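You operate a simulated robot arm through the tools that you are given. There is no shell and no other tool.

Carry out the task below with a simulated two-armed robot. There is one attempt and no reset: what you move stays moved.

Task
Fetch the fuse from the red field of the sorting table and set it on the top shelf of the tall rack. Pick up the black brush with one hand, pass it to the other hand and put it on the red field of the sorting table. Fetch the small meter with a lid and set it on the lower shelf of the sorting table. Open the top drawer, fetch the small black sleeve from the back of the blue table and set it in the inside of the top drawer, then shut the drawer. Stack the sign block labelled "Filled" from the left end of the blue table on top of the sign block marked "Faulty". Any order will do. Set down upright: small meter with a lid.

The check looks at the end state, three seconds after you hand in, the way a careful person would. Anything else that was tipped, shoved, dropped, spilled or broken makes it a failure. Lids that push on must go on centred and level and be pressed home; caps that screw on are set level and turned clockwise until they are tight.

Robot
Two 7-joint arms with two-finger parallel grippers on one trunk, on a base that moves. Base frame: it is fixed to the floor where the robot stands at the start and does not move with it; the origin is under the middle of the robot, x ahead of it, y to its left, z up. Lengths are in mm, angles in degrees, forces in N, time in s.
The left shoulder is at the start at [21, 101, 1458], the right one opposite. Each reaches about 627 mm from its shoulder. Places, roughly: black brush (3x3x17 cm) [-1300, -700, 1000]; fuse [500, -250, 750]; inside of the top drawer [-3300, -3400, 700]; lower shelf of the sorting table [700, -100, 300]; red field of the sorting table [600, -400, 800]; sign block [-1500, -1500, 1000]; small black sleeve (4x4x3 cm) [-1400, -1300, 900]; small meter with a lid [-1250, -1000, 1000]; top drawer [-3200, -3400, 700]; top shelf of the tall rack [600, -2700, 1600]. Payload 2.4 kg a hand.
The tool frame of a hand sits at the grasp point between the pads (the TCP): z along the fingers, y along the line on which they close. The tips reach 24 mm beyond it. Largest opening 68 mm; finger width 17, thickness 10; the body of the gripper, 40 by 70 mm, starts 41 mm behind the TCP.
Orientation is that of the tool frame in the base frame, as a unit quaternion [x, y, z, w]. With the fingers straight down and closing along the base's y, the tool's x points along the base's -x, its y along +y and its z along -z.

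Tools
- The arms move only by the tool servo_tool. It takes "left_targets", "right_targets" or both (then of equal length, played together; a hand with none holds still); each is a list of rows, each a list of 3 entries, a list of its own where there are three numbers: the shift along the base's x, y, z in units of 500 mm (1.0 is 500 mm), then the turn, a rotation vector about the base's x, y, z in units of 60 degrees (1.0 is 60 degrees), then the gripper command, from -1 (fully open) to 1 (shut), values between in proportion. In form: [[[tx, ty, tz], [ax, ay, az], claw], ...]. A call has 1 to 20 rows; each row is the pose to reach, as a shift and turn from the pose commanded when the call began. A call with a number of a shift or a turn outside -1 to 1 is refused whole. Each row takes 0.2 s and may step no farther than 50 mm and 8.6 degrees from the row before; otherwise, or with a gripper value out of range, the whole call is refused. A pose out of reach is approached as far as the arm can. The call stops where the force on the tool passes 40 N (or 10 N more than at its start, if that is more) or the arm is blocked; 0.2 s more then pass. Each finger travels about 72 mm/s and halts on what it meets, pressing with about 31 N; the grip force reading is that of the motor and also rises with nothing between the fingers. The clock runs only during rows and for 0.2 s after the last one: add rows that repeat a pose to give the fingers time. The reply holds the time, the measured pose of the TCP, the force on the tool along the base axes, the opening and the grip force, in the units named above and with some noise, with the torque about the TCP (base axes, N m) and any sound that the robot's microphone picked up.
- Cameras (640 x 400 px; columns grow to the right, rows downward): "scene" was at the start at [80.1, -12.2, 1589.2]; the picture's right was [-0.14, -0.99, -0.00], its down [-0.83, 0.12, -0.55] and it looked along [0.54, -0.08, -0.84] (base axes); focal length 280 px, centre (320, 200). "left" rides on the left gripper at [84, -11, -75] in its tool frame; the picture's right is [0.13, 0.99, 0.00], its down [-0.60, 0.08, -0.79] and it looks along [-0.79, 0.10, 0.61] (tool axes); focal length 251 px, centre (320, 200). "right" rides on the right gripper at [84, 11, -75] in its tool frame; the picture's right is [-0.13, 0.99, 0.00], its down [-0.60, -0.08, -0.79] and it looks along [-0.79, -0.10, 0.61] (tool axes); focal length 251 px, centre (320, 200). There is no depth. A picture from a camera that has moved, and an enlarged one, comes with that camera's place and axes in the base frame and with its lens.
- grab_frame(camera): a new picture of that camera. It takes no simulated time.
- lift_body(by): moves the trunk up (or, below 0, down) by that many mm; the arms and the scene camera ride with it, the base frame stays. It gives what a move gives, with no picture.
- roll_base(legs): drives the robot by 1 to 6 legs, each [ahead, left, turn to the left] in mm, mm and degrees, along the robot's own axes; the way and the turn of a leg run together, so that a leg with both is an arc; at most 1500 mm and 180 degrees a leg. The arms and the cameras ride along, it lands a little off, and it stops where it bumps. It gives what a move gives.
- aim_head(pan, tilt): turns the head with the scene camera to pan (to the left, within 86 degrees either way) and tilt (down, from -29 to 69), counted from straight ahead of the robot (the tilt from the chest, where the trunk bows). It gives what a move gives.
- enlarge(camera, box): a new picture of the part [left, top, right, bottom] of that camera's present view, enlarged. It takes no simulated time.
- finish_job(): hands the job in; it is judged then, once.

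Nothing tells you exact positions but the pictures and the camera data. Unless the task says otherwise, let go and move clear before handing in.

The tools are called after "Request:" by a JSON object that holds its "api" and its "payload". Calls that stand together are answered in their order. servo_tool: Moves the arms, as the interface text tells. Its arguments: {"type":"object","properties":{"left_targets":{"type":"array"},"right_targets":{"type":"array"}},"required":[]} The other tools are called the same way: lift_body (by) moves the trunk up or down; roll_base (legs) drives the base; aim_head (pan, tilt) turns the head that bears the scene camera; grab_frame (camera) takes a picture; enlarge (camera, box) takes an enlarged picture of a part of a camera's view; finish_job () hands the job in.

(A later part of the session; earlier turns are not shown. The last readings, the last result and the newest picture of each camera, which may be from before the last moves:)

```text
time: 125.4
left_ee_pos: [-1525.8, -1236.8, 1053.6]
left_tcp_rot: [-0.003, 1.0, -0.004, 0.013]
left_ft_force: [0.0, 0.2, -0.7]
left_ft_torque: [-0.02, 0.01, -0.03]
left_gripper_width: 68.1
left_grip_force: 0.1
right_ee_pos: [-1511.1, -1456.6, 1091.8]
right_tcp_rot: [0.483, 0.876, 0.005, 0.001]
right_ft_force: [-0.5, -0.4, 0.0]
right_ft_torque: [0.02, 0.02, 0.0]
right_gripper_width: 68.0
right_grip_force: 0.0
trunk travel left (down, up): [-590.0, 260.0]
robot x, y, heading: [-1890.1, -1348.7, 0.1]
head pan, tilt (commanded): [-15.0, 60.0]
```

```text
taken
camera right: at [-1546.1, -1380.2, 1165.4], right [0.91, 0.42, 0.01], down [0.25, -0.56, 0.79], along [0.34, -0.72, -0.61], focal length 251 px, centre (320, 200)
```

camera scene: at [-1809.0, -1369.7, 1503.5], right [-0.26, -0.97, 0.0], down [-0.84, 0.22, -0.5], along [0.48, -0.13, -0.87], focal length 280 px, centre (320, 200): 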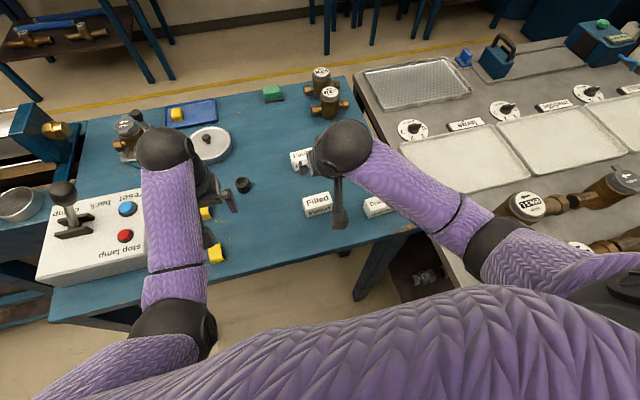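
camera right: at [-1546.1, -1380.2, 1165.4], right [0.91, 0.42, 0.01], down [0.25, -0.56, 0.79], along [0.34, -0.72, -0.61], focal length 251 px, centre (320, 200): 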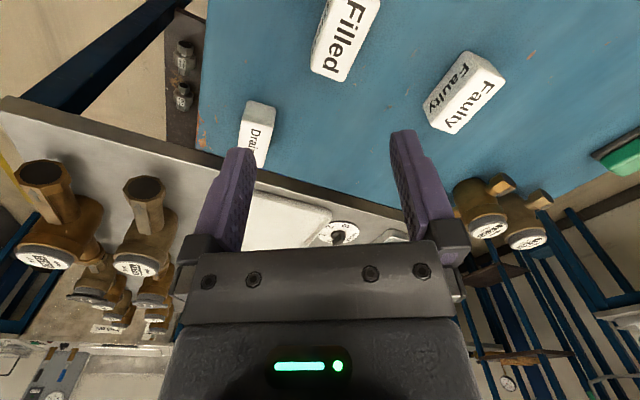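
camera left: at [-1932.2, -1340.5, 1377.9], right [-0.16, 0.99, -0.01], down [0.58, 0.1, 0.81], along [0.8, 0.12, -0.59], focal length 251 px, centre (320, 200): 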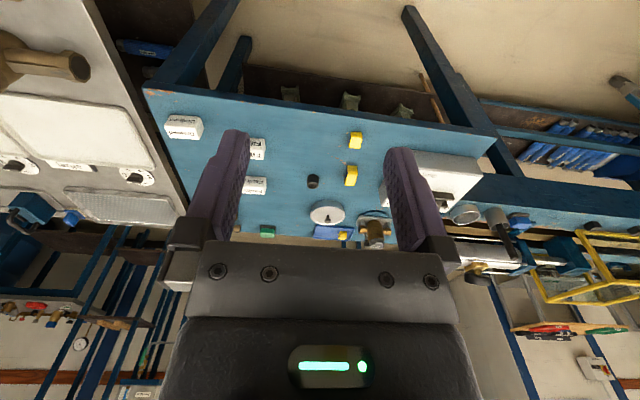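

The yaw works. I finish it to 90°, then view the blocks again.

Request:
{"api": "servo_tool", "payload": {"right_targets": [[[0, 0, 0], [0, 0, -0.135], -1], [[0, 0, 0], [0, 0, -0.27], -1], [[0, 0, 0], [0, 0, -0.405], -1], [[0, 0, 0], [0, 0, -0.54], -1], [[0, 0, 0], [0, 0, -0.54], -1]]}}

Request:
{"api": "grab_frame", "payload": {"camera": "right"}}

Request:
{"api": "enlarge", "payload": {"camera": "scene", "box": [220, 100, 420, 240]}}

```text
time: 126.6
left_ee_pos: [-1526.6, -1236.6, 1054.5]
left_tcp_rot: [-0.003, 1.0, -0.002, 0.012]
left_ft_force: [-0.2, -0.2, 0.6]
left_ft_torque: [-0.02, 0.0, 0.02]
left_gripper_width: 68.2
left_grip_force: 0.0
right_ee_pos: [-1510.2, -1455.6, 1091.9]
right_tcp_rot: [0.708, 0.706, 0.004, 0.003]
right_ft_force: [-0.5, 0.0, -0.2]
right_ft_torque: [0.01, 0.02, 0.0]
right_gripper_width: 68.1
right_grip_force: 0.3
trunk travel left (down, up): [-590.0, 260.0]
robot x, y, heading: [-1889.9, -1351.1, 0.3]
head pan, tilt (commanded): [-15.0, 60.0]
```

```text
taken
camera right: at [-1499.6, -1372.5, 1165.7], right [0.99, -0.13, 0.01], down [-0.09, -0.6, 0.79], along [-0.1, -0.79, -0.61], focal length 251 px, centre (320, 200)
```

right: 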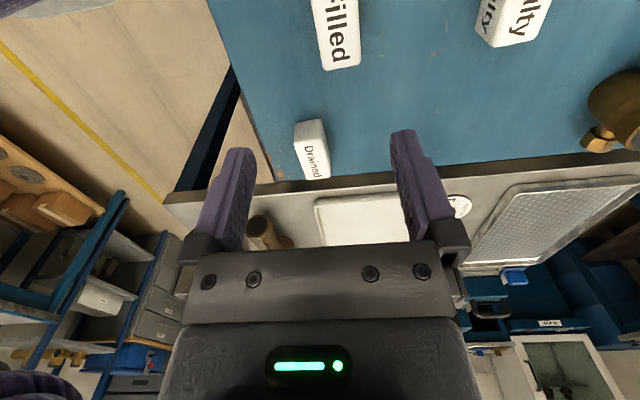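

```text
2.86 times, centred on (320, 170) of scene
camera zoom: at [-1809.1, -1369.4, 1503.5], right [-0.26, -0.97, 0.0], down [-0.84, 0.22, -0.5], along [0.48, -0.13, -0.87], focal length 799 px, centre (320, 286)
```

zoom: 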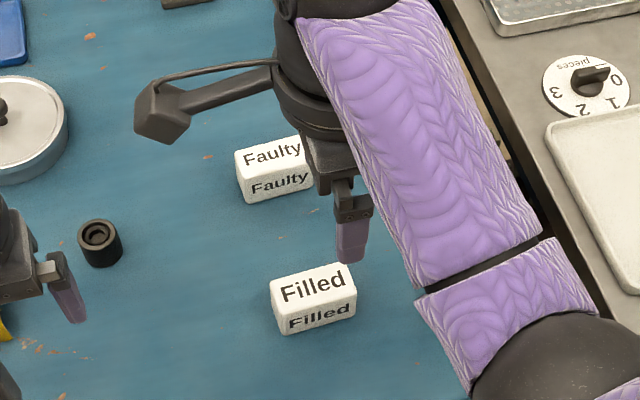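

Filled is centred near [−1494, −1449], about 64×35×35 mm, with the table at z≈900; Faulty near [−1354, −1450]. I'll tilt and raise the left hand out of the way, raise the right a bit, and then lower the trunk 130 mm.

Request:
{"api": "servo_tool", "payload": {"left_targets": [[[0.01, 0, 0.02], [0, -0.13, 0], -1], [[0.02, 0, 0.06], [0, -0.26, 0], -1], [[0.03, 0, 0.1], [0, -0.39, 0], -1], [[0.04, 0, 0.15], [0, -0.52, 0], -1], [[0.04, 0, 0.2], [0, -0.65, 0], -1], [[0.04, 0, 0.2], [0, -0.65, 0], -1]], "right_targets": [[[0, 0, 0.03], [0, 0, 0], -1], [[0.01, 0, 0.06], [0, 0, 0], -1], [[0.02, 0.006, 0.09], [0, 0, 0], -1], [[0.032, 0.013, 0.12], [0, 0, 0], -1], [[0.032, 0.013, 0.12], [0, 0, 0], -1], [[0.032, 0.013, 0.12], [0, 0, 0], -1]]}}

Request:
{"api": "lift_body", "payload": {"by": -130}}

Request:
{"api": "grab_frame", "payload": {"camera": "right"}}

Request:
{"api": "grab_frame", "payload": {"camera": "scene"}}

```text
time: 128.0
left_ee_pos: [-1504.4, -1238.3, 1154.2]
left_tcp_rot: [-0.002, 0.939, -0.003, 0.345]
left_ft_force: [-0.3, -0.3, -0.1]
left_ft_torque: [0.0, 0.03, 0.03]
left_gripper_width: 68.1
left_grip_force: 0.1
right_ee_pos: [-1494.5, -1448.2, 1152.7]
right_tcp_rot: [0.707, 0.707, 0.003, 0.003]
right_ft_force: [0.3, -0.3, -0.6]
right_ft_torque: [-0.02, 0.0, 0.02]
right_gripper_width: 68.2
right_grip_force: 0.1
trunk travel left (down, up): [-590.0, 260.0]
robot x, y, heading: [-1884.9, -1349.5, -0.1]
head pan, tilt (commanded): [-15.0, 60.0]
```

```text
time: 129.6
left_ee_pos: [-1505.5, -1236.4, 1024.0]
left_tcp_rot: [-0.001, 0.939, -0.004, 0.345]
left_ft_force: [0.1, 0.0, -0.2]
left_ft_torque: [0.02, -0.01, -0.02]
left_gripper_width: 68.0
left_grip_force: 0.0
right_ee_pos: [-1495.3, -1448.9, 1021.5]
right_tcp_rot: [0.707, 0.707, 0.004, 0.003]
right_ft_force: [0.7, 0.3, 0.3]
right_ft_torque: [0.01, 0.02, 0.0]
right_gripper_width: 68.0
right_grip_force: 0.1
trunk travel left (down, up): [-460.0, 390.0]
robot x, y, heading: [-1884.2, -1346.6, 0.1]
head pan, tilt (commanded): [-15.0, 60.0]
```

```text
taken
camera right: at [-1484.3, -1365.7, 1096.2], right [0.99, -0.13, 0.01], down [-0.08, -0.6, 0.79], along [-0.1, -0.79, -0.61], focal length 251 px, centre (320, 200)
```

right: 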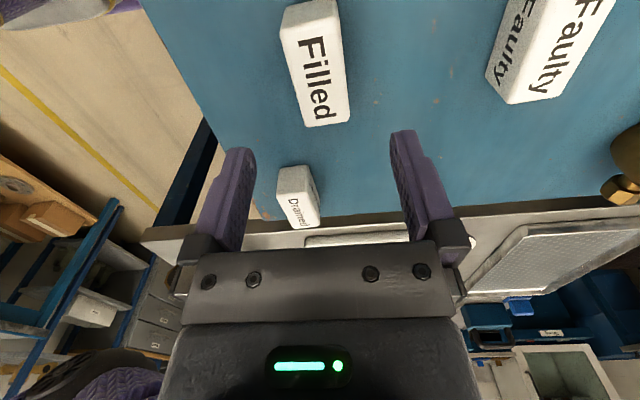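

```text
taken
camera scene: at [-1799.4, -1369.4, 1373.2], right [-0.26, -0.97, 0.0], down [-0.84, 0.22, -0.5], along [0.48, -0.13, -0.87], focal length 280 px, centre (320, 200)
```

scene: 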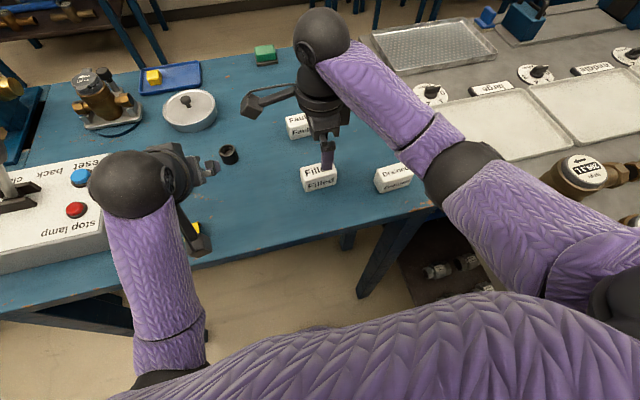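

The hand is centred over "Filled" (block top z≈935, 35 mm deep). I descend to TCP z≈928 and close.

Request:
{"api": "servo_tool", "payload": {"right_targets": [[[0.002, 0, -0.07], [0, 0, 0], -1], [[0.003, 0.001, -0.13], [0, 0, 0], -1], [[0.003, 0.001, -0.16], [0, 0, 0], -1], [[0.003, 0.001, -0.186], [0, 0, 0], -1], [[0.003, 0.001, -0.186], [0, 0, 0], -1]]}}

Request:
{"api": "grab_frame", "payload": {"camera": "right"}}

Request:
{"api": "enlarge", "payload": {"camera": "scene", "box": [240, 80, 420, 210]}}

```text
time: 130.8
left_ee_pos: [-1505.8, -1236.4, 1024.1]
left_tcp_rot: [-0.001, 0.938, -0.003, 0.346]
left_ft_force: [-0.3, 0.1, -0.1]
left_ft_torque: [0.02, 0.02, 0.02]
left_gripper_width: 68.0
left_grip_force: 0.0
right_ee_pos: [-1495.0, -1449.0, 928.0]
right_tcp_rot: [0.706, 0.708, 0.003, 0.003]
right_ft_force: [-0.6, 0.7, -0.3]
right_ft_torque: [-0.02, 0.04, 0.04]
right_gripper_width: 67.9
right_grip_force: 0.1
trunk travel left (down, up): [-460.0, 390.0]
robot x, y, heading: [-1886.4, -1351.7, 0.6]
head pan, tilt (commanded): [-15.0, 60.0]
```

```text
taken
camera right: at [-1483.6, -1366.2, 1003.2], right [0.99, -0.13, 0.01], down [-0.08, -0.6, 0.79], along [-0.1, -0.79, -0.61], focal length 251 px, centre (320, 200)
```

right: 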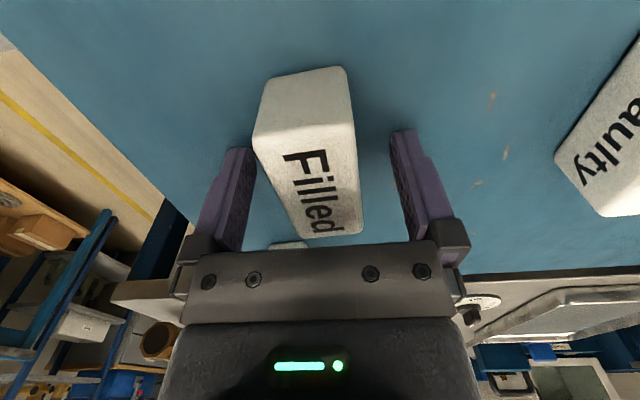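

```text
3.08 times, centred on (330, 145) of scene
camera zoom: at [-1799.3, -1369.4, 1373.1], right [-0.26, -0.97, 0.0], down [-0.84, 0.22, -0.5], along [0.48, -0.13, -0.87], focal length 861 px, centre (289, 369)
```

zoom: 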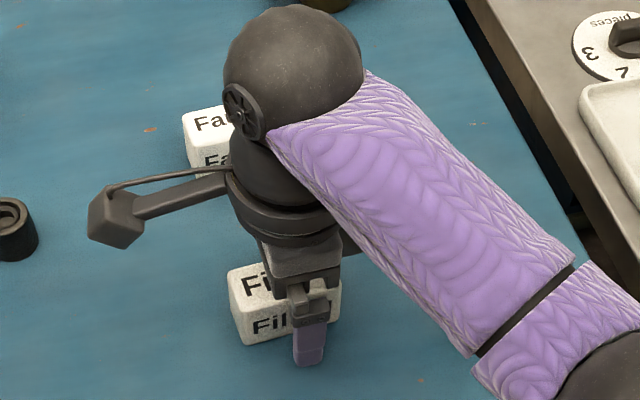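

The block is centred between the fingers. I close the gripper.

Request:
{"api": "servo_tool", "payload": {"right_targets": [[[0, 0, 0], [0, 0, 0], 0.0], [[0, 0, 0], [0, 0, 0], 1], [[0, 0, 0], [0, 0, 0], 1], [[0, 0, 0], [0, 0, 0], 1]]}}

Request:
{"api": "grab_frame", "payload": {"camera": "right"}}

```text
time: 131.8
left_ee_pos: [-1507.0, -1236.5, 1023.7]
left_tcp_rot: [-0.002, 0.938, -0.003, 0.345]
left_ft_force: [-0.3, 0.5, -0.1]
left_ft_torque: [0.03, 0.0, -0.03]
left_gripper_width: 68.0
left_grip_force: 0.1
right_ee_pos: [-1494.1, -1449.5, 929.8]
right_tcp_rot: [0.707, 0.707, 0.004, 0.003]
right_ft_force: [0.2, 0.8, 0.3]
right_ft_torque: [0.02, -0.02, 0.0]
right_gripper_width: 33.7
right_grip_force: 31.1
trunk travel left (down, up): [-460.0, 390.0]
robot x, y, heading: [-1885.2, -1347.9, 0.2]
head pan, tilt (commanded): [-15.0, 60.0]
```

```text
taken
camera right: at [-1483.5, -1366.1, 1003.6], right [0.99, -0.13, 0.01], down [-0.08, -0.6, 0.79], along [-0.1, -0.79, -0.61], focal length 251 px, centre (320, 200)
```

right: 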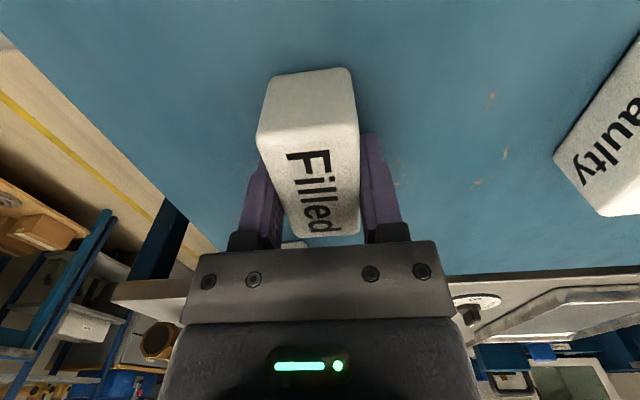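

Gripped (33.7 mm). I lift it 75 mm and creep the base forward to bring Faulty into reach.

Request:
{"api": "servo_tool", "payload": {"right_targets": [[[0, 0, 0.05], [0, 0, 0], 1], [[0, 0, 0.1], [0, 0, 0], 1], [[0, 0, 0.15], [0, 0, 0], 1], [[0, 0, 0.15], [0, 0, 0], 1]]}}

Request:
{"api": "roll_base", "payload": {"legs": [[30, 0, 0]]}}

Request:
{"api": "roll_base", "payload": {"legs": [[30, 0, 0]]}}

Request:
{"api": "grab_frame", "payload": {"camera": "scene"}}

Request:
{"api": "grab_frame", "payload": {"camera": "right"}}

```text
time: 132.8
left_ee_pos: [-1505.7, -1235.6, 1024.5]
left_tcp_rot: [-0.002, 0.938, -0.003, 0.346]
left_ft_force: [-0.7, 0.7, -0.4]
left_ft_torque: [-0.01, -0.01, 0.0]
left_gripper_width: 68.1
left_grip_force: 0.1
right_ee_pos: [-1495.1, -1448.5, 1005.4]
right_tcp_rot: [0.706, 0.708, 0.004, 0.003]
right_ft_force: [0.3, -0.5, -0.7]
right_ft_torque: [-0.04, -0.01, -0.03]
right_gripper_width: 33.6
right_grip_force: 30.9
trunk travel left (down, up): [-460.0, 390.0]
robot x, y, heading: [-1885.7, -1349.1, 0.3]
head pan, tilt (commanded): [-15.0, 60.0]
```

```text
time: 133.7
left_ee_pos: [-1474.5, -1236.9, 1023.4]
left_tcp_rot: [0.0, 0.938, -0.004, 0.346]
left_ft_force: [0.1, 0.5, 0.0]
left_ft_torque: [0.0, 0.01, 0.01]
left_gripper_width: 68.0
left_grip_force: 0.0
right_ee_pos: [-1462.7, -1448.4, 1003.4]
right_tcp_rot: [0.706, 0.708, 0.003, 0.002]
right_ft_force: [-0.2, 0.0, -0.2]
right_ft_torque: [-0.03, 0.0, 0.01]
right_gripper_width: 33.7
right_grip_force: 30.8
trunk travel left (down, up): [-460.0, 390.0]
robot x, y, heading: [-1856.0, -1352.7, -0.2]
head pan, tilt (commanded): [-15.0, 60.0]
```

```text
time: 134.5
left_ee_pos: [-1444.5, -1237.5, 1023.8]
left_tcp_rot: [-0.002, 0.938, -0.003, 0.346]
left_ft_force: [0.7, 0.1, 0.0]
left_ft_torque: [0.01, 0.02, -0.03]
left_gripper_width: 68.1
left_grip_force: 0.0
right_ee_pos: [-1433.5, -1448.6, 1004.6]
right_tcp_rot: [0.707, 0.708, 0.003, 0.002]
right_ft_force: [-0.3, 0.3, -1.3]
right_ft_torque: [-0.01, 0.01, 0.02]
right_gripper_width: 33.5
right_grip_force: 31.0
trunk travel left (down, up): [-460.0, 390.0]
robot x, y, heading: [-1829.5, -1353.4, -0.0]
head pan, tilt (commanded): [-15.0, 60.0]
```

```text
taken
camera scene: at [-1737.8, -1369.4, 1373.1], right [-0.26, -0.97, 0.0], down [-0.84, 0.22, -0.5], along [0.48, -0.13, -0.87], focal length 280 px, centre (320, 200)
```

scene: 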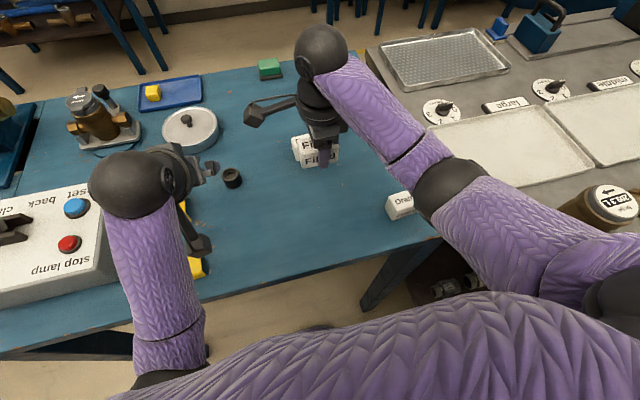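

```text
taken
camera right: at [-1421.9, -1365.6, 1078.5], right [0.99, -0.13, 0.01], down [-0.08, -0.6, 0.79], along [-0.1, -0.79, -0.61], focal length 251 px, centre (320, 200)
```

right: 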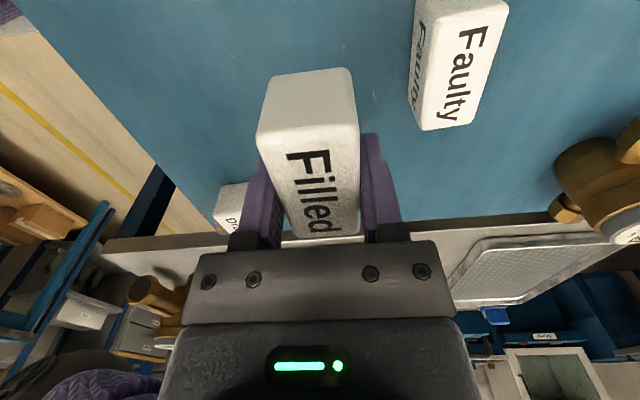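

No bump. I zoom on Faulty in the hand view to align precisely.

Request:
{"api": "enlarge", "payload": {"camera": "right", "box": [240, 0, 560, 200]}}

Request:
{"api": "enlarge", "payload": {"camera": "scene", "box": [240, 80, 400, 200]}}

```text
2.00 times, centred on (400, 100) of right
camera zoom: at [-1421.9, -1365.6, 1078.5], right [0.99, -0.13, 0.01], down [-0.08, -0.6, 0.79], along [-0.1, -0.79, -0.61], focal length 503 px, centre (160, 400)
```

zoom: 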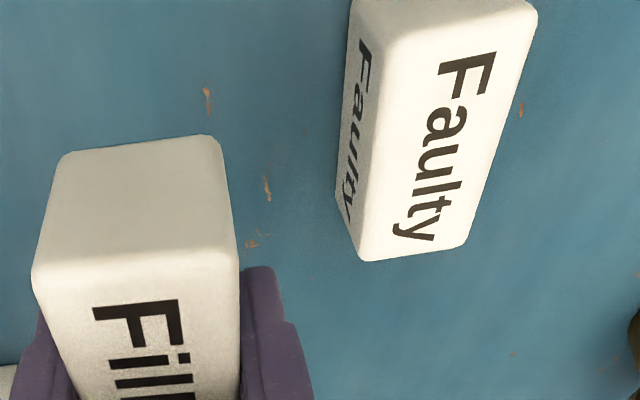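

```text
3.33 times, centred on (320, 140) of scene
camera zoom: at [-1737.8, -1369.4, 1373.1], right [-0.26, -0.97, 0.0], down [-0.84, 0.22, -0.5], along [0.48, -0.13, -0.87], focal length 932 px, centre (320, 400)
```

zoom: 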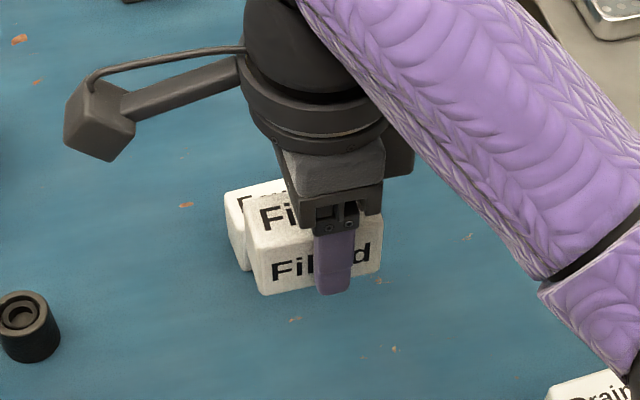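

Faulty is centred at about [−1354, −1448], turned about 5.5° counter-clockwise; I'll match that. I lower the trunk 50 mm (raising the left hand to compensate) and carry the block over Faulty.

Request:
{"api": "servo_tool", "payload": {"left_targets": [[[0, 0, 0.05], [0, 0, 0], -1], [[0, 0, 0.1], [0, 0, 0], -1], [[0, 0, 0.1], [0, 0, 0], -1]], "right_targets": [[[0, 0, 0.05], [0, 0, 0], 1], [[0, 0, 0.1], [0, 0, 0], 1], [[0, 0, 0.1], [0, 0, 0], 1]]}}

Request:
{"api": "lift_body", "payload": {"by": -50}}

Request:
{"api": "servo_tool", "payload": {"right_targets": [[[0.05, 0, 0], [0, 0, 0.03], 1], [[0.1, 0, 0], [0, 0, 0.06], 1], [[0.159, 0, 0], [0, 0, 0.092], 1], [[0.159, 0, 0], [0, 0, 0.092], 1]]}}

Request:
{"api": "enlarge", "payload": {"camera": "right", "box": [200, 0, 520, 200]}}

Request:
{"api": "grab_frame", "payload": {"camera": "scene"}}

```text
time: 135.3
left_ee_pos: [-1445.8, -1235.5, 1073.8]
left_tcp_rot: [-0.001, 0.939, -0.003, 0.345]
left_ft_force: [-0.6, 0.8, 0.3]
left_ft_torque: [-0.01, -0.02, 0.0]
left_gripper_width: 67.9
left_grip_force: 0.0
right_ee_pos: [-1432.8, -1448.1, 1053.3]
right_tcp_rot: [0.707, 0.707, 0.003, 0.004]
right_ft_force: [-0.2, 0.8, -0.1]
right_ft_torque: [0.03, -0.02, 0.0]
right_gripper_width: 33.6
right_grip_force: 30.9
trunk travel left (down, up): [-460.0, 390.0]
robot x, y, heading: [-1823.1, -1346.5, -0.2]
head pan, tilt (commanded): [-15.0, 60.0]
```

```text
time: 136.2
left_ee_pos: [-1445.7, -1236.5, 1024.3]
left_tcp_rot: [-0.002, 0.938, -0.003, 0.346]
left_ft_force: [-0.5, -0.3, 0.4]
left_ft_torque: [-0.04, 0.01, 0.0]
left_gripper_width: 68.0
left_grip_force: 0.1
right_ee_pos: [-1433.9, -1448.2, 1004.6]
right_tcp_rot: [0.707, 0.707, 0.004, 0.002]
right_ft_force: [0.1, -0.5, 0.3]
right_ft_torque: [-0.02, -0.01, 0.01]
right_gripper_width: 33.4
right_grip_force: 31.2
trunk travel left (down, up): [-410.0, 440.0]
robot x, y, heading: [-1826.9, -1350.1, -0.2]
head pan, tilt (commanded): [-15.0, 60.0]
```

```text
time: 137.2
left_ee_pos: [-1445.9, -1235.3, 1023.7]
left_tcp_rot: [-0.002, 0.938, -0.003, 0.346]
left_ft_force: [-0.3, 0.3, 0.8]
left_ft_torque: [0.02, 0.0, 0.01]
left_gripper_width: 68.1
left_grip_force: 0.2
right_ee_pos: [-1355.5, -1449.1, 1003.2]
right_tcp_rot: [0.671, 0.741, 0.003, 0.002]
right_ft_force: [-1.2, -0.2, -0.6]
right_ft_torque: [-0.03, 0.0, 0.0]
right_gripper_width: 33.6
right_grip_force: 30.7
trunk travel left (down, up): [-410.0, 440.0]
robot x, y, heading: [-1826.0, -1348.1, 0.5]
head pan, tilt (commanded): [-15.0, 60.0]
```

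```text
2.00 times, centred on (360, 100) of right
camera zoom: at [-1352.0, -1364.9, 1077.7], right [1.0, -0.03, 0.01], down [-0.03, -0.61, 0.79], along [-0.02, -0.79, -0.61], focal length 503 px, centre (240, 400)
```

zoom: 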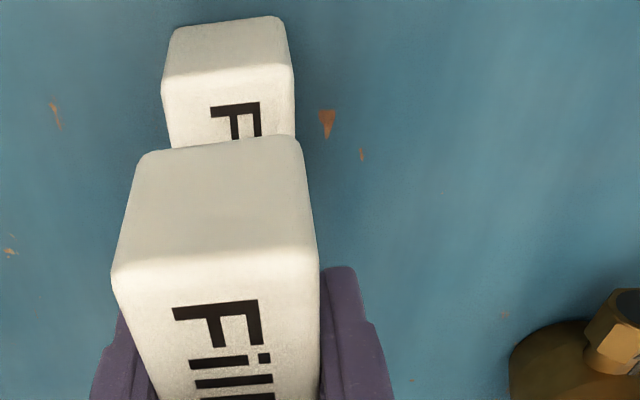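

```text
taken
camera scene: at [-1732.6, -1369.3, 1322.8], right [-0.26, -0.97, 0.0], down [-0.84, 0.22, -0.5], along [0.48, -0.13, -0.87], focal length 280 px, centre (320, 200)
```

scene: 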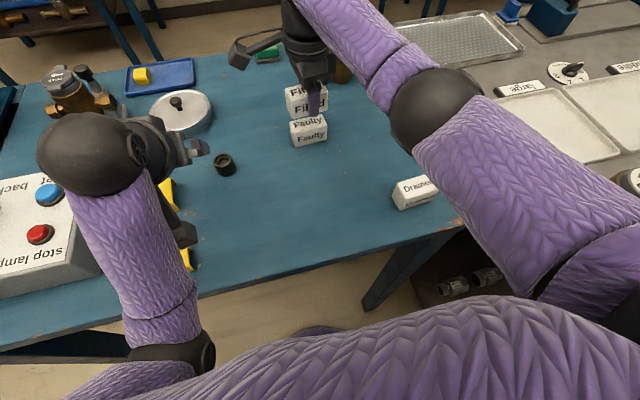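

The blocks line up within about 2 mm. I correct by +2 mm in x and lower, ending with small steps watching the force.

Request:
{"api": "servo_tool", "payload": {"right_targets": [[[0.004, 0.001, -0.03], [0, 0, 0.017], 1], [[0.004, 0.001, -0.056], [0, 0, 0.017], 1], [[0.004, 0.001, -0.066], [0, 0, 0.017], 1], [[0.004, 0.001, -0.07], [0, 0, 0.017], 1], [[0.004, 0.001, -0.07], [0, 0, 0.017], 1]]}}

Request:
{"api": "servo_tool", "payload": {"right_targets": [[[0, 0, -0.004], [0, 0, 0], 1], [[0, 0, -0.004], [0, 0, 0], 1]]}}

Request:
{"api": "enlarge", "payload": {"camera": "right", "box": [200, 0, 520, 200]}}

Request:
{"api": "enlarge", "payload": {"camera": "scene", "box": [220, 60, 400, 180]}}

```text
time: 138.4
left_ee_pos: [-1446.9, -1235.8, 1026.0]
left_tcp_rot: [-0.002, 0.938, -0.003, 0.347]
left_ft_force: [0.3, 0.0, 0.1]
left_ft_torque: [0.01, 0.02, -0.01]
left_gripper_width: 68.1
left_grip_force: 0.0
right_ee_pos: [-1353.5, -1446.2, 970.3]
right_tcp_rot: [0.665, 0.747, 0.006, 0.004]
right_ft_force: [3.4, -1.1, 23.8]
right_ft_torque: [-0.08, 0.1, -0.01]
right_gripper_width: 33.5
right_grip_force: 31.5
trunk travel left (down, up): [-410.0, 440.0]
robot x, y, heading: [-1824.0, -1349.7, 0.3]
head pan, tilt (commanded): [-15.0, 60.0]
```

```text
time: 139.0
left_ee_pos: [-1446.2, -1235.6, 1025.2]
left_tcp_rot: [-0.001, 0.938, -0.004, 0.346]
left_ft_force: [-0.4, 0.1, 0.2]
left_ft_torque: [-0.03, 0.01, 0.03]
left_gripper_width: 68.0
left_grip_force: 0.1
right_ee_pos: [-1353.9, -1447.8, 968.2]
right_tcp_rot: [0.665, 0.747, 0.004, 0.003]
right_ft_force: [3.4, 0.6, 25.1]
right_ft_torque: [0.02, 0.1, 0.0]
right_gripper_width: 33.7
right_grip_force: 31.2
trunk travel left (down, up): [-410.0, 440.0]
robot x, y, heading: [-1824.3, -1348.5, 0.4]
head pan, tilt (commanded): [-15.0, 60.0]
```

```text
2.00 times, centred on (360, 100) of right
camera zoom: at [-1352.5, -1363.9, 1042.5], right [1.0, -0.01, 0.01], down [-0.02, -0.61, 0.79], along [0.0, -0.79, -0.61], focal length 503 px, centre (240, 400)
```

zoom: 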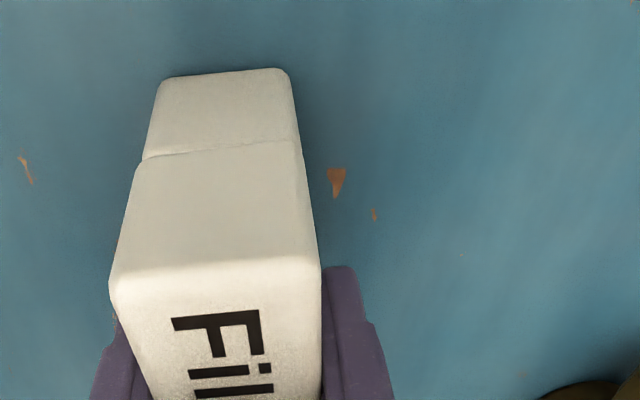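

```text
3.33 times, centred on (310, 120) of scene
camera zoom: at [-1734.3, -1368.8, 1323.1], right [-0.26, -0.97, 0.0], down [-0.84, 0.22, -0.5], along [0.48, -0.13, -0.87], focal length 932 px, centre (353, 467)
```

zoom: 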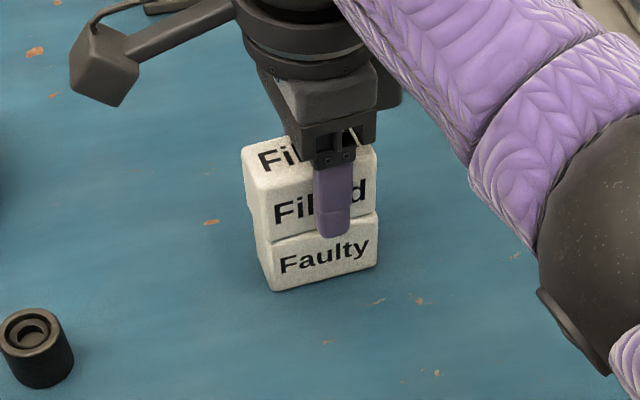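

Filled rests flush on Faulty. I relieve the pressure, open, and rise straight up.

Request:
{"api": "servo_tool", "payload": {"right_targets": [[[0, 0, 0.004], [0, 0, 0], 1], [[0, 0, 0.004], [0, 0, 0], 0.0], [[0, 0, 0.004], [0, 0, 0], -0.6], [[0, 0, 0.004], [0, 0, 0], -0.6], [[0, 0, 0.004], [0, 0, 0], -0.6]]}}

Request:
{"api": "servo_tool", "payload": {"right_targets": [[[0, 0, 0.03], [0, 0, 0], -0.6], [[0, 0, 0.08], [0, 0, 0], -0.6], [[0, 0, 0.14], [0, 0, 0], -0.6], [[-0.06, 0, 0.18], [0, 0, 0], -1], [[-0.12, 0, 0.18], [0, 0, 0], -1]]}}

Request:
{"api": "grab_frame", "payload": {"camera": "scene"}}

Request:
{"api": "grab_frame", "payload": {"camera": "right"}}

```text
time: 140.2
left_ee_pos: [-1446.3, -1236.4, 1023.8]
left_tcp_rot: [-0.002, 0.939, -0.003, 0.345]
left_ft_force: [0.3, -0.2, -0.2]
left_ft_torque: [-0.01, -0.01, -0.04]
left_gripper_width: 67.8
left_grip_force: 0.0
right_ee_pos: [-1352.4, -1448.6, 968.2]
right_tcp_rot: [0.666, 0.746, 0.004, 0.003]
right_ft_force: [-0.1, -0.2, 0.8]
right_ft_torque: [-0.02, -0.01, 0.01]
right_gripper_width: 54.5
right_grip_force: 0.1
trunk travel left (down, up): [-410.0, 440.0]
robot x, y, heading: [-1826.4, -1349.6, -0.0]
head pan, tilt (commanded): [-15.0, 60.0]
```

```text
time: 141.4
left_ee_pos: [-1445.8, -1236.8, 1024.1]
left_tcp_rot: [-0.002, 0.939, -0.003, 0.345]
left_ft_force: [-0.3, -0.2, 0.5]
left_ft_torque: [-0.01, -0.02, 0.04]
left_gripper_width: 68.3
left_grip_force: 0.1
right_ee_pos: [-1412.4, -1447.0, 1059.6]
right_tcp_rot: [0.666, 0.746, 0.003, 0.002]
right_ft_force: [0.3, -0.3, -0.2]
right_ft_torque: [0.01, 0.0, -0.03]
right_gripper_width: 68.0
right_grip_force: 0.0
trunk travel left (down, up): [-410.0, 440.0]
robot x, y, heading: [-1828.0, -1349.7, -0.2]
head pan, tilt (commanded): [-15.0, 60.0]
```

```text
taken
camera scene: at [-1732.9, -1369.7, 1322.8], right [-0.26, -0.97, 0.0], down [-0.84, 0.22, -0.5], along [0.48, -0.13, -0.87], focal length 280 px, centre (320, 200)
```

scene: 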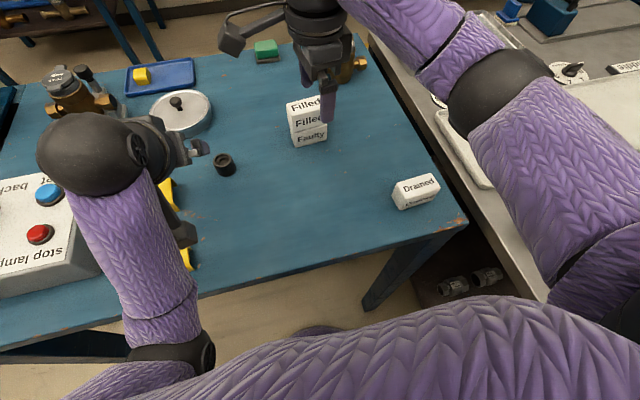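

```text
taken
camera right: at [-1410.4, -1363.6, 1134.3], right [1.0, -0.02, 0.01], down [-0.01, -0.61, 0.79], along [-0.01, -0.79, -0.61], focal length 251 px, centre (320, 200)
```

right: 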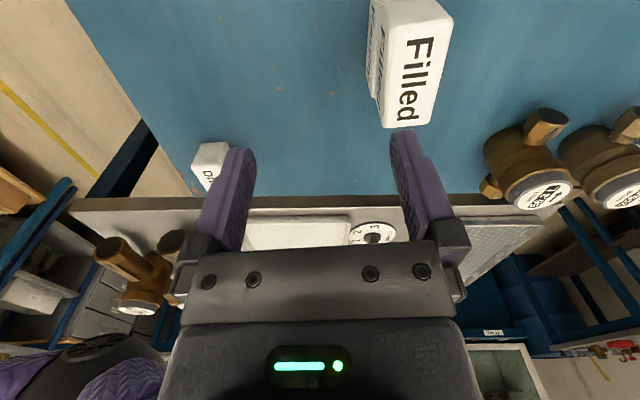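

The stack is done. Next is the sleeve at about [−1418, −1289]: I move the right hand aside and look with the left-hand camera.

Request:
{"api": "servo_tool", "payload": {"right_targets": [[[-0.04, -0.06, 0.04], [0, 0, 0.13], -1], [[-0.08, -0.12, 0.08], [0, 0, 0.26], -1], [[-0.12, -0.18, 0.12], [0, 0, 0.39], -1], [[-0.16, -0.24, 0.14], [0, 0, 0.52], -1], [[-0.16, -0.28, 0.14], [0, 0, 0.65], -1], [[-0.16, -0.28, 0.14], [0, 0, 0.78], -1], [[-0.16, -0.28, 0.14], [0, 0, 0.78], -1]]}}

Request:
{"api": "servo_tool", "payload": {"right_targets": [[[0, 0, 0], [0, 0, 0.13], -1], [[0, 0, 0], [0, 0, 0.26], -1], [[0, 0, 0], [0, 0, 0.39], -1], [[0, 0, 0], [0, 0, 0.52], -1], [[0, 0, 0], [0, 0, 0.61], -1]]}}

Request:
{"api": "grab_frame", "payload": {"camera": "left"}}

Request:
{"api": "grab_frame", "payload": {"camera": "scene"}}

```text
time: 143.0
left_ee_pos: [-1444.5, -1236.2, 1024.1]
left_tcp_rot: [-0.002, 0.938, -0.003, 0.345]
left_ft_force: [0.4, 0.3, -0.5]
left_ft_torque: [0.01, 0.0, 0.01]
left_gripper_width: 68.3
left_grip_force: 0.0
right_ee_pos: [-1494.1, -1588.6, 1129.6]
right_tcp_rot: [0.313, 0.95, 0.005, 0.001]
right_ft_force: [-1.3, 0.7, -0.1]
right_ft_torque: [-0.02, 0.01, 0.0]
right_gripper_width: 67.9
right_grip_force: 0.1
trunk travel left (down, up): [-410.0, 440.0]
robot x, y, heading: [-1824.2, -1348.1, -0.1]
head pan, tilt (commanded): [-15.0, 60.0]
```

```text
time: 144.2
left_ee_pos: [-1446.8, -1236.4, 1024.0]
left_tcp_rot: [-0.001, 0.938, -0.003, 0.346]
left_ft_force: [-0.6, 0.2, -0.3]
left_ft_torque: [0.03, -0.03, 0.01]
left_gripper_width: 67.9
left_grip_force: 0.1
right_ee_pos: [-1492.0, -1587.4, 1128.3]
right_tcp_rot: [-0.001, 1.0, 0.004, -0.001]
right_ft_force: [0.2, -0.5, -0.4]
right_ft_torque: [-0.03, -0.01, -0.02]
right_gripper_width: 68.0
right_grip_force: 0.1
trunk travel left (down, up): [-410.0, 440.0]
robot x, y, heading: [-1825.9, -1347.0, 0.0]
head pan, tilt (commanded): [-15.0, 60.0]
```

```text
taken
camera left: at [-1558.4, -1246.4, 1027.6], right [-0.1, 0.99, -0.09], down [-0.05, 0.09, 0.99], along [0.99, 0.1, 0.05], focal length 251 px, centre (320, 200)
```

left: 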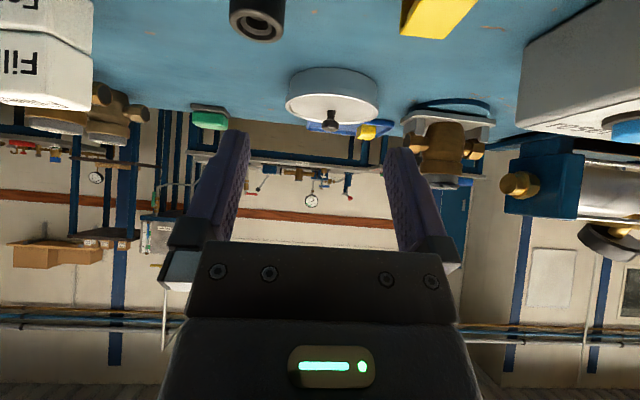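

```text
taken
camera scene: at [-1732.8, -1369.5, 1322.8], right [-0.26, -0.97, 0.0], down [-0.84, 0.22, -0.5], along [0.48, -0.13, -0.87], focal length 280 px, centre (320, 200)
```

scene: 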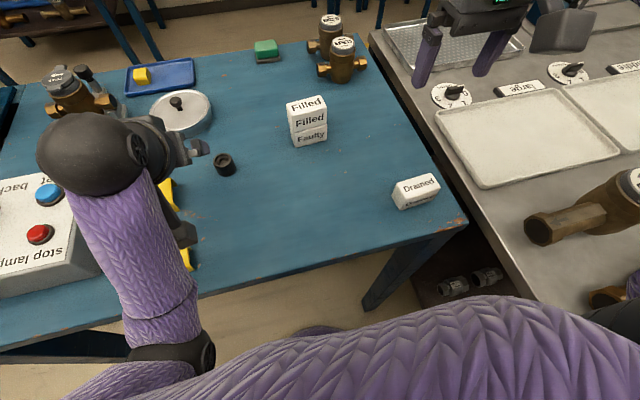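

The sleeve is at about [−1383, −1283], top z≈924. I bring the left hand over it with a 20° forward tilt.

Request:
{"api": "servo_tool", "payload": {"left_targets": [[[0.04, -0.03, 0], [0, 0.11, 0], -1], [[0.08, -0.06, -0.02], [0, 0.22, 0], -1], [[0.126, -0.094, -0.06], [0, 0.333, 0], -1], [[0.126, -0.094, -0.06], [0, 0.333, 0], -1]]}}

Request:
{"api": "grab_frame", "payload": {"camera": "left"}}

Request:
{"api": "enlarge", "payload": {"camera": "scene", "box": [140, 90, 320, 210]}}

```text
time: 145.2
left_ee_pos: [-1382.4, -1282.4, 996.5]
left_tcp_rot: [-0.002, 0.984, -0.004, 0.177]
left_ft_force: [-0.4, 0.0, 0.2]
left_ft_torque: [-0.05, 0.0, 0.0]
left_gripper_width: 67.9
left_grip_force: 0.1
right_ee_pos: [-1492.8, -1587.1, 1129.0]
right_tcp_rot: [-0.001, 1.0, 0.004, -0.001]
right_ft_force: [0.2, 0.4, -0.7]
right_ft_torque: [0.01, 0.01, 0.04]
right_gripper_width: 67.9
right_grip_force: 0.1
trunk travel left (down, up): [-410.0, 440.0]
robot x, y, heading: [-1827.9, -1348.9, 0.2]
head pan, tilt (commanded): [-15.0, 60.0]
```

```text
taken
camera left: at [-1487.3, -1292.8, 1038.6], right [-0.12, 0.99, -0.05], down [0.29, 0.09, 0.95], along [0.95, 0.1, -0.3], focal length 251 px, centre (320, 200)
```

left: 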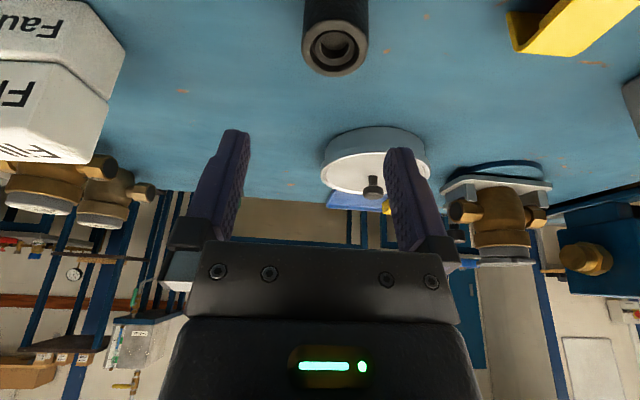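

```text
3.33 times, centred on (230, 150) of scene
camera zoom: at [-1732.7, -1369.5, 1322.8], right [-0.26, -0.97, 0.0], down [-0.84, 0.22, -0.5], along [0.48, -0.13, -0.87], focal length 932 px, centre (620, 367)
```

zoom: 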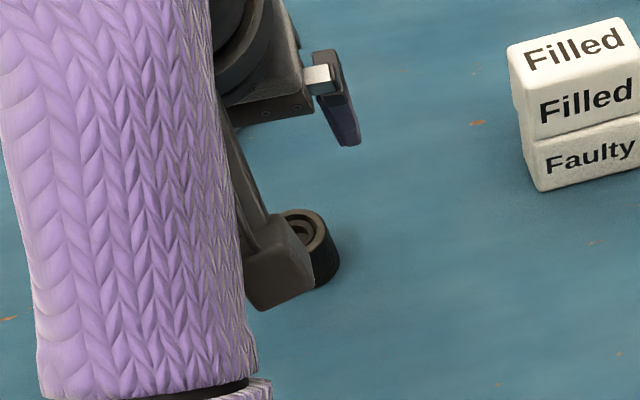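

Refined: sleeve at about [−1393, −1280], top z≈930. I shift and descend partway, then check.

Request:
{"api": "servo_tool", "payload": {"left_targets": [[[-0.021, 0.005, -0.02], [0, 0, 0], -1], [[-0.021, 0.005, -0.06], [0, 0, 0], -1], [[-0.021, 0.005, -0.09], [0, 0, 0], -1], [[-0.021, 0.005, -0.09], [0, 0, 0], -1]]}}

Request:
{"api": "grab_frame", "payload": {"camera": "left"}}

```text
time: 146.2
left_ee_pos: [-1392.8, -1281.1, 948.8]
left_tcp_rot: [-0.002, 0.984, -0.002, 0.177]
left_ft_force: [0.7, 0.5, -0.2]
left_ft_torque: [0.0, -0.02, 0.03]
left_gripper_width: 68.2
left_grip_force: 0.2
right_ee_pos: [-1490.7, -1587.6, 1127.9]
right_tcp_rot: [0.0, 1.0, 0.003, 0.0]
right_ft_force: [-0.4, -0.7, -0.8]
right_ft_torque: [-0.02, 0.0, 0.0]
right_gripper_width: 68.0
right_grip_force: 0.1
trunk travel left (down, up): [-410.0, 440.0]
robot x, y, heading: [-1828.4, -1349.8, 0.3]
head pan, tilt (commanded): [-15.0, 60.0]
```

```text
taken
camera left: at [-1497.7, -1290.8, 991.4], right [-0.12, 0.99, -0.05], down [0.29, 0.09, 0.95], along [0.95, 0.1, -0.3], focal length 251 px, centre (320, 200)
```

left: 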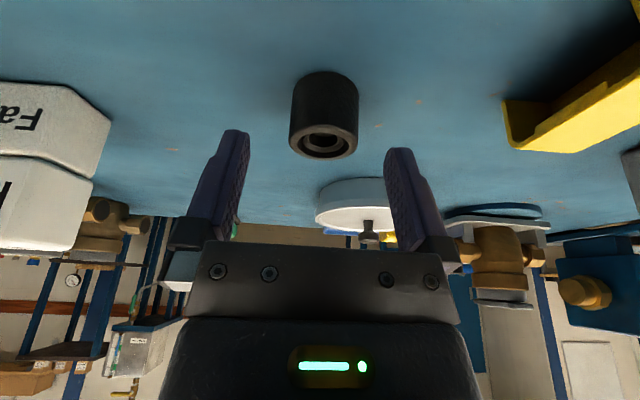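

Well centred. I descend to TCP z≈929 and close on the sleeve.

Request:
{"api": "servo_tool", "payload": {"left_targets": [[[0, 0.002, -0.02], [0, 0, 0], -1], [[0, 0.002, -0.04], [0, 0, 0], -1], [[0, 0.002, -0.04], [0, 0, 0], -1], [[0, 0.002, -0.04], [0, 0, 0], 0], [[0, 0.002, -0.04], [0, 0, 0], 1], [[0, 0.002, -0.04], [0, 0, 0], 1], [[0, 0.002, -0.04], [0, 0, 0], 1]]}}

Request:
{"api": "grab_frame", "payload": {"camera": "left"}}

```text
time: 147.8
left_ee_pos: [-1394.0, -1279.6, 929.6]
left_tcp_rot: [-0.002, 0.984, -0.003, 0.177]
left_ft_force: [0.2, 0.1, 0.1]
left_ft_torque: [0.03, 0.01, 0.0]
left_gripper_width: 32.9
left_grip_force: 30.8
right_ee_pos: [-1492.9, -1587.9, 1128.9]
right_tcp_rot: [0.001, 1.0, 0.004, 0.0]
right_ft_force: [0.7, 0.0, 0.4]
right_ft_torque: [-0.01, 0.03, -0.01]
right_gripper_width: 68.1
right_grip_force: 0.0
trunk travel left (down, up): [-410.0, 440.0]
robot x, y, heading: [-1824.7, -1350.1, 0.1]
head pan, tilt (commanded): [-15.0, 60.0]
```

```text
taken
camera left: at [-1498.3, -1289.7, 971.2], right [-0.12, 0.99, -0.05], down [0.29, 0.09, 0.95], along [0.95, 0.1, -0.3], focal length 251 px, centre (320, 200)
```

left: 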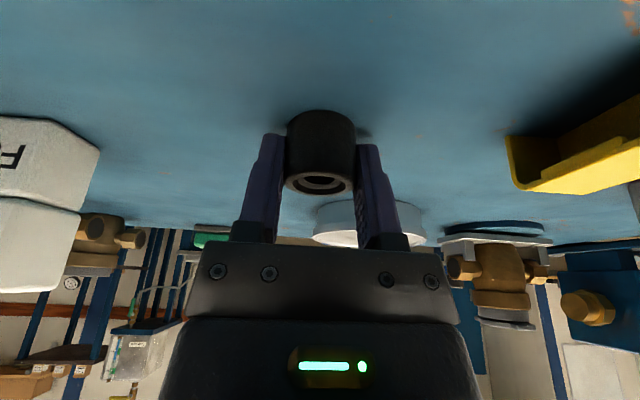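

Sleeve gripped. I lift it, back away from the table, raise the trunk a bit and turn toward the drawer cabinet.

Request:
{"api": "servo_tool", "payload": {"left_targets": [[[0, 0, 0.06], [0, 0, 0], 1], [[0, 0, 0.14], [0, 0, 0], 1], [[-0.02, 0, 0.2], [0, 0, 0], 1], [[-0.02, 0, 0.2], [0, 0, 0], 1]]}}

Request:
{"api": "lift_body", "payload": {"by": 120}}

Request:
{"api": "roll_base", "payload": {"legs": [[-450, 0, 0]]}}

Request:
{"api": "grab_frame", "payload": {"camera": "scene"}}

```text
time: 148.7
left_ee_pos: [-1398.3, -1279.3, 1028.2]
left_tcp_rot: [-0.011, 0.982, -0.007, 0.19]
left_ft_force: [7.9, 3.1, -5.2]
left_ft_torque: [-0.1, -0.1, -0.35]
left_gripper_width: 32.9
left_grip_force: 31.5
right_ee_pos: [-1492.3, -1587.7, 1128.3]
right_tcp_rot: [0.001, 1.0, 0.005, -0.001]
right_ft_force: [-0.1, 0.3, -0.4]
right_ft_torque: [0.01, 0.03, -0.02]
right_gripper_width: 67.7
right_grip_force: 0.0
trunk travel left (down, up): [-410.0, 440.0]
robot x, y, heading: [-1824.8, -1350.8, -0.1]
head pan, tilt (commanded): [-15.0, 60.0]
stopped in row 4 (left hand): the force on the tool passed its limit at 149 N (the readings are from after the stop); the commanded pose is now the measured one
```

```text
time: 150.2
left_ee_pos: [-1397.0, -1280.3, 1148.8]
left_tcp_rot: [-0.011, 0.982, -0.006, 0.19]
left_ft_force: [-0.5, 0.0, -0.2]
left_ft_torque: [0.02, -0.03, 0.02]
left_gripper_width: 33.1
left_grip_force: 31.0
right_ee_pos: [-1492.4, -1587.3, 1248.8]
right_tcp_rot: [0.0, 1.0, 0.005, 0.0]
right_ft_force: [-0.1, 0.4, -0.4]
right_ft_torque: [-0.02, 0.01, 0.02]
right_gripper_width: 68.0
right_grip_force: 0.0
trunk travel left (down, up): [-530.0, 320.0]
robot x, y, heading: [-1825.5, -1349.3, 0.1]
head pan, tilt (commanded): [-15.0, 60.0]
```

```text
time: 152.9
left_ee_pos: [-1862.7, -1280.1, 1149.4]
left_tcp_rot: [-0.011, 0.981, -0.007, 0.191]
left_ft_force: [-0.4, -0.2, -0.7]
left_ft_torque: [0.01, -0.02, 0.02]
left_gripper_width: 33.0
left_grip_force: 31.7
right_ee_pos: [-1956.0, -1588.0, 1249.2]
right_tcp_rot: [0.0, 1.0, 0.004, 0.0]
right_ft_force: [0.5, -0.2, -0.3]
right_ft_torque: [-0.03, -0.03, -0.01]
right_gripper_width: 68.0
right_grip_force: 0.1
trunk travel left (down, up): [-530.0, 320.0]
robot x, y, heading: [-2290.9, -1350.9, 0.2]
head pan, tilt (commanded): [-15.0, 60.0]
```

```text
taken
camera scene: at [-2209.2, -1369.9, 1443.4], right [-0.26, -0.97, 0.0], down [-0.84, 0.22, -0.5], along [0.48, -0.13, -0.87], focal length 280 px, centre (320, 200)
```

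scene: 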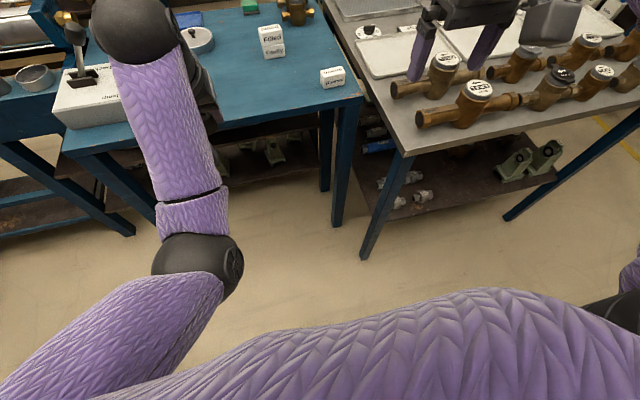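

The sleeve is safely held (the left hand had bumped its own forearm when raised, so I lower it a little relative to the shoulder). Now I turn around and go to the drawer cabinet.

Request:
{"api": "servo_tool", "payload": {"left_targets": [[[0.03, 0, -0.05], [0, 0, 0], 1], [[0.03, 0, -0.12], [0, 0, 0], 1], [[0.03, 0, -0.12], [0, 0, 0], 1]], "right_targets": [[[0.0, 0, -0.08], [0, 0, 0], -1], [[0.0, 0, -0.16], [0, 0, 0], -1], [[0.0, 0, -0.2], [0, 0, 0], -1]]}}

Request:
{"api": "roll_base", "payload": {"legs": [[0, 0, -179.8], [0, 900, 0], [0, 900, 0]]}}

Request:
{"api": "aim_head", "payload": {"pan": 10, "tilt": 35}}

Request:
{"api": "grab_frame", "payload": {"camera": "scene"}}

```text
time: 153.7
left_ee_pos: [-1846.9, -1280.9, 1088.0]
left_tcp_rot: [-0.012, 0.982, -0.007, 0.19]
left_ft_force: [-0.2, 0.2, 0.0]
left_ft_torque: [0.0, -0.02, 0.0]
left_gripper_width: 32.6
left_grip_force: 31.4
right_ee_pos: [-1955.8, -1586.8, 1149.6]
right_tcp_rot: [0.0, 1.0, 0.004, 0.001]
right_ft_force: [-0.3, 0.1, -0.3]
right_ft_torque: [0.01, 0.0, 0.04]
right_gripper_width: 68.3
right_grip_force: 0.0
trunk travel left (down, up): [-530.0, 320.0]
robot x, y, heading: [-2289.8, -1352.8, 0.1]
head pan, tilt (commanded): [-15.0, 60.0]
```

```text
time: 170.1
left_ee_pos: [-2713.3, -3220.7, 1087.3]
left_tcp_rot: [0.982, 0.02, -0.19, -0.005]
left_ft_force: [0.6, -1.2, -1.2]
left_ft_torque: [0.01, -0.03, 0.02]
left_gripper_width: 33.0
left_grip_force: 31.0
right_ee_pos: [-2608.2, -2911.1, 1149.0]
right_tcp_rot: [1.0, 0.007, 0.001, 0.004]
right_ft_force: [0.2, 0.9, 0.1]
right_ft_torque: [0.02, 0.03, 0.02]
right_gripper_width: 68.2
right_grip_force: 0.1
trunk travel left (down, up): [-530.0, 320.0]
robot x, y, heading: [-2269.4, -3145.6, -179.0]
head pan, tilt (commanded): [-15.0, 60.0]
```

```text
time: 171.0
left_ee_pos: [-2713.1, -3222.1, 1086.2]
left_tcp_rot: [0.981, 0.019, -0.191, -0.006]
left_ft_force: [0.1, -0.2, -1.3]
left_ft_torque: [-0.03, -0.03, 0.0]
left_gripper_width: 32.7
left_grip_force: 30.8
right_ee_pos: [-2608.0, -2911.2, 1149.9]
right_tcp_rot: [1.0, 0.007, 0.001, 0.004]
right_ft_force: [1.2, -0.1, 1.1]
right_ft_torque: [0.02, -0.03, 0.0]
right_gripper_width: 68.2
right_grip_force: 0.1
trunk travel left (down, up): [-530.0, 320.0]
robot x, y, heading: [-2273.7, -3143.7, -178.8]
head pan, tilt (commanded): [10.0, 35.0]
```

```text
taken
camera scene: at [-2377.0, -3162.2, 1477.6], right [-0.19, 0.98, 0.0], down [0.56, 0.11, -0.82], along [-0.8, -0.16, -0.57], focal length 280 px, centre (320, 200)
```

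scene: 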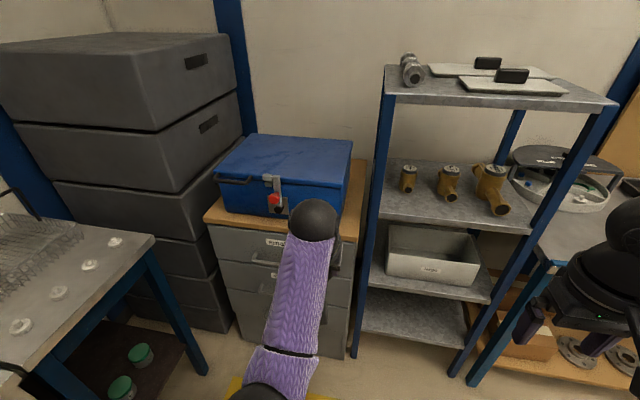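

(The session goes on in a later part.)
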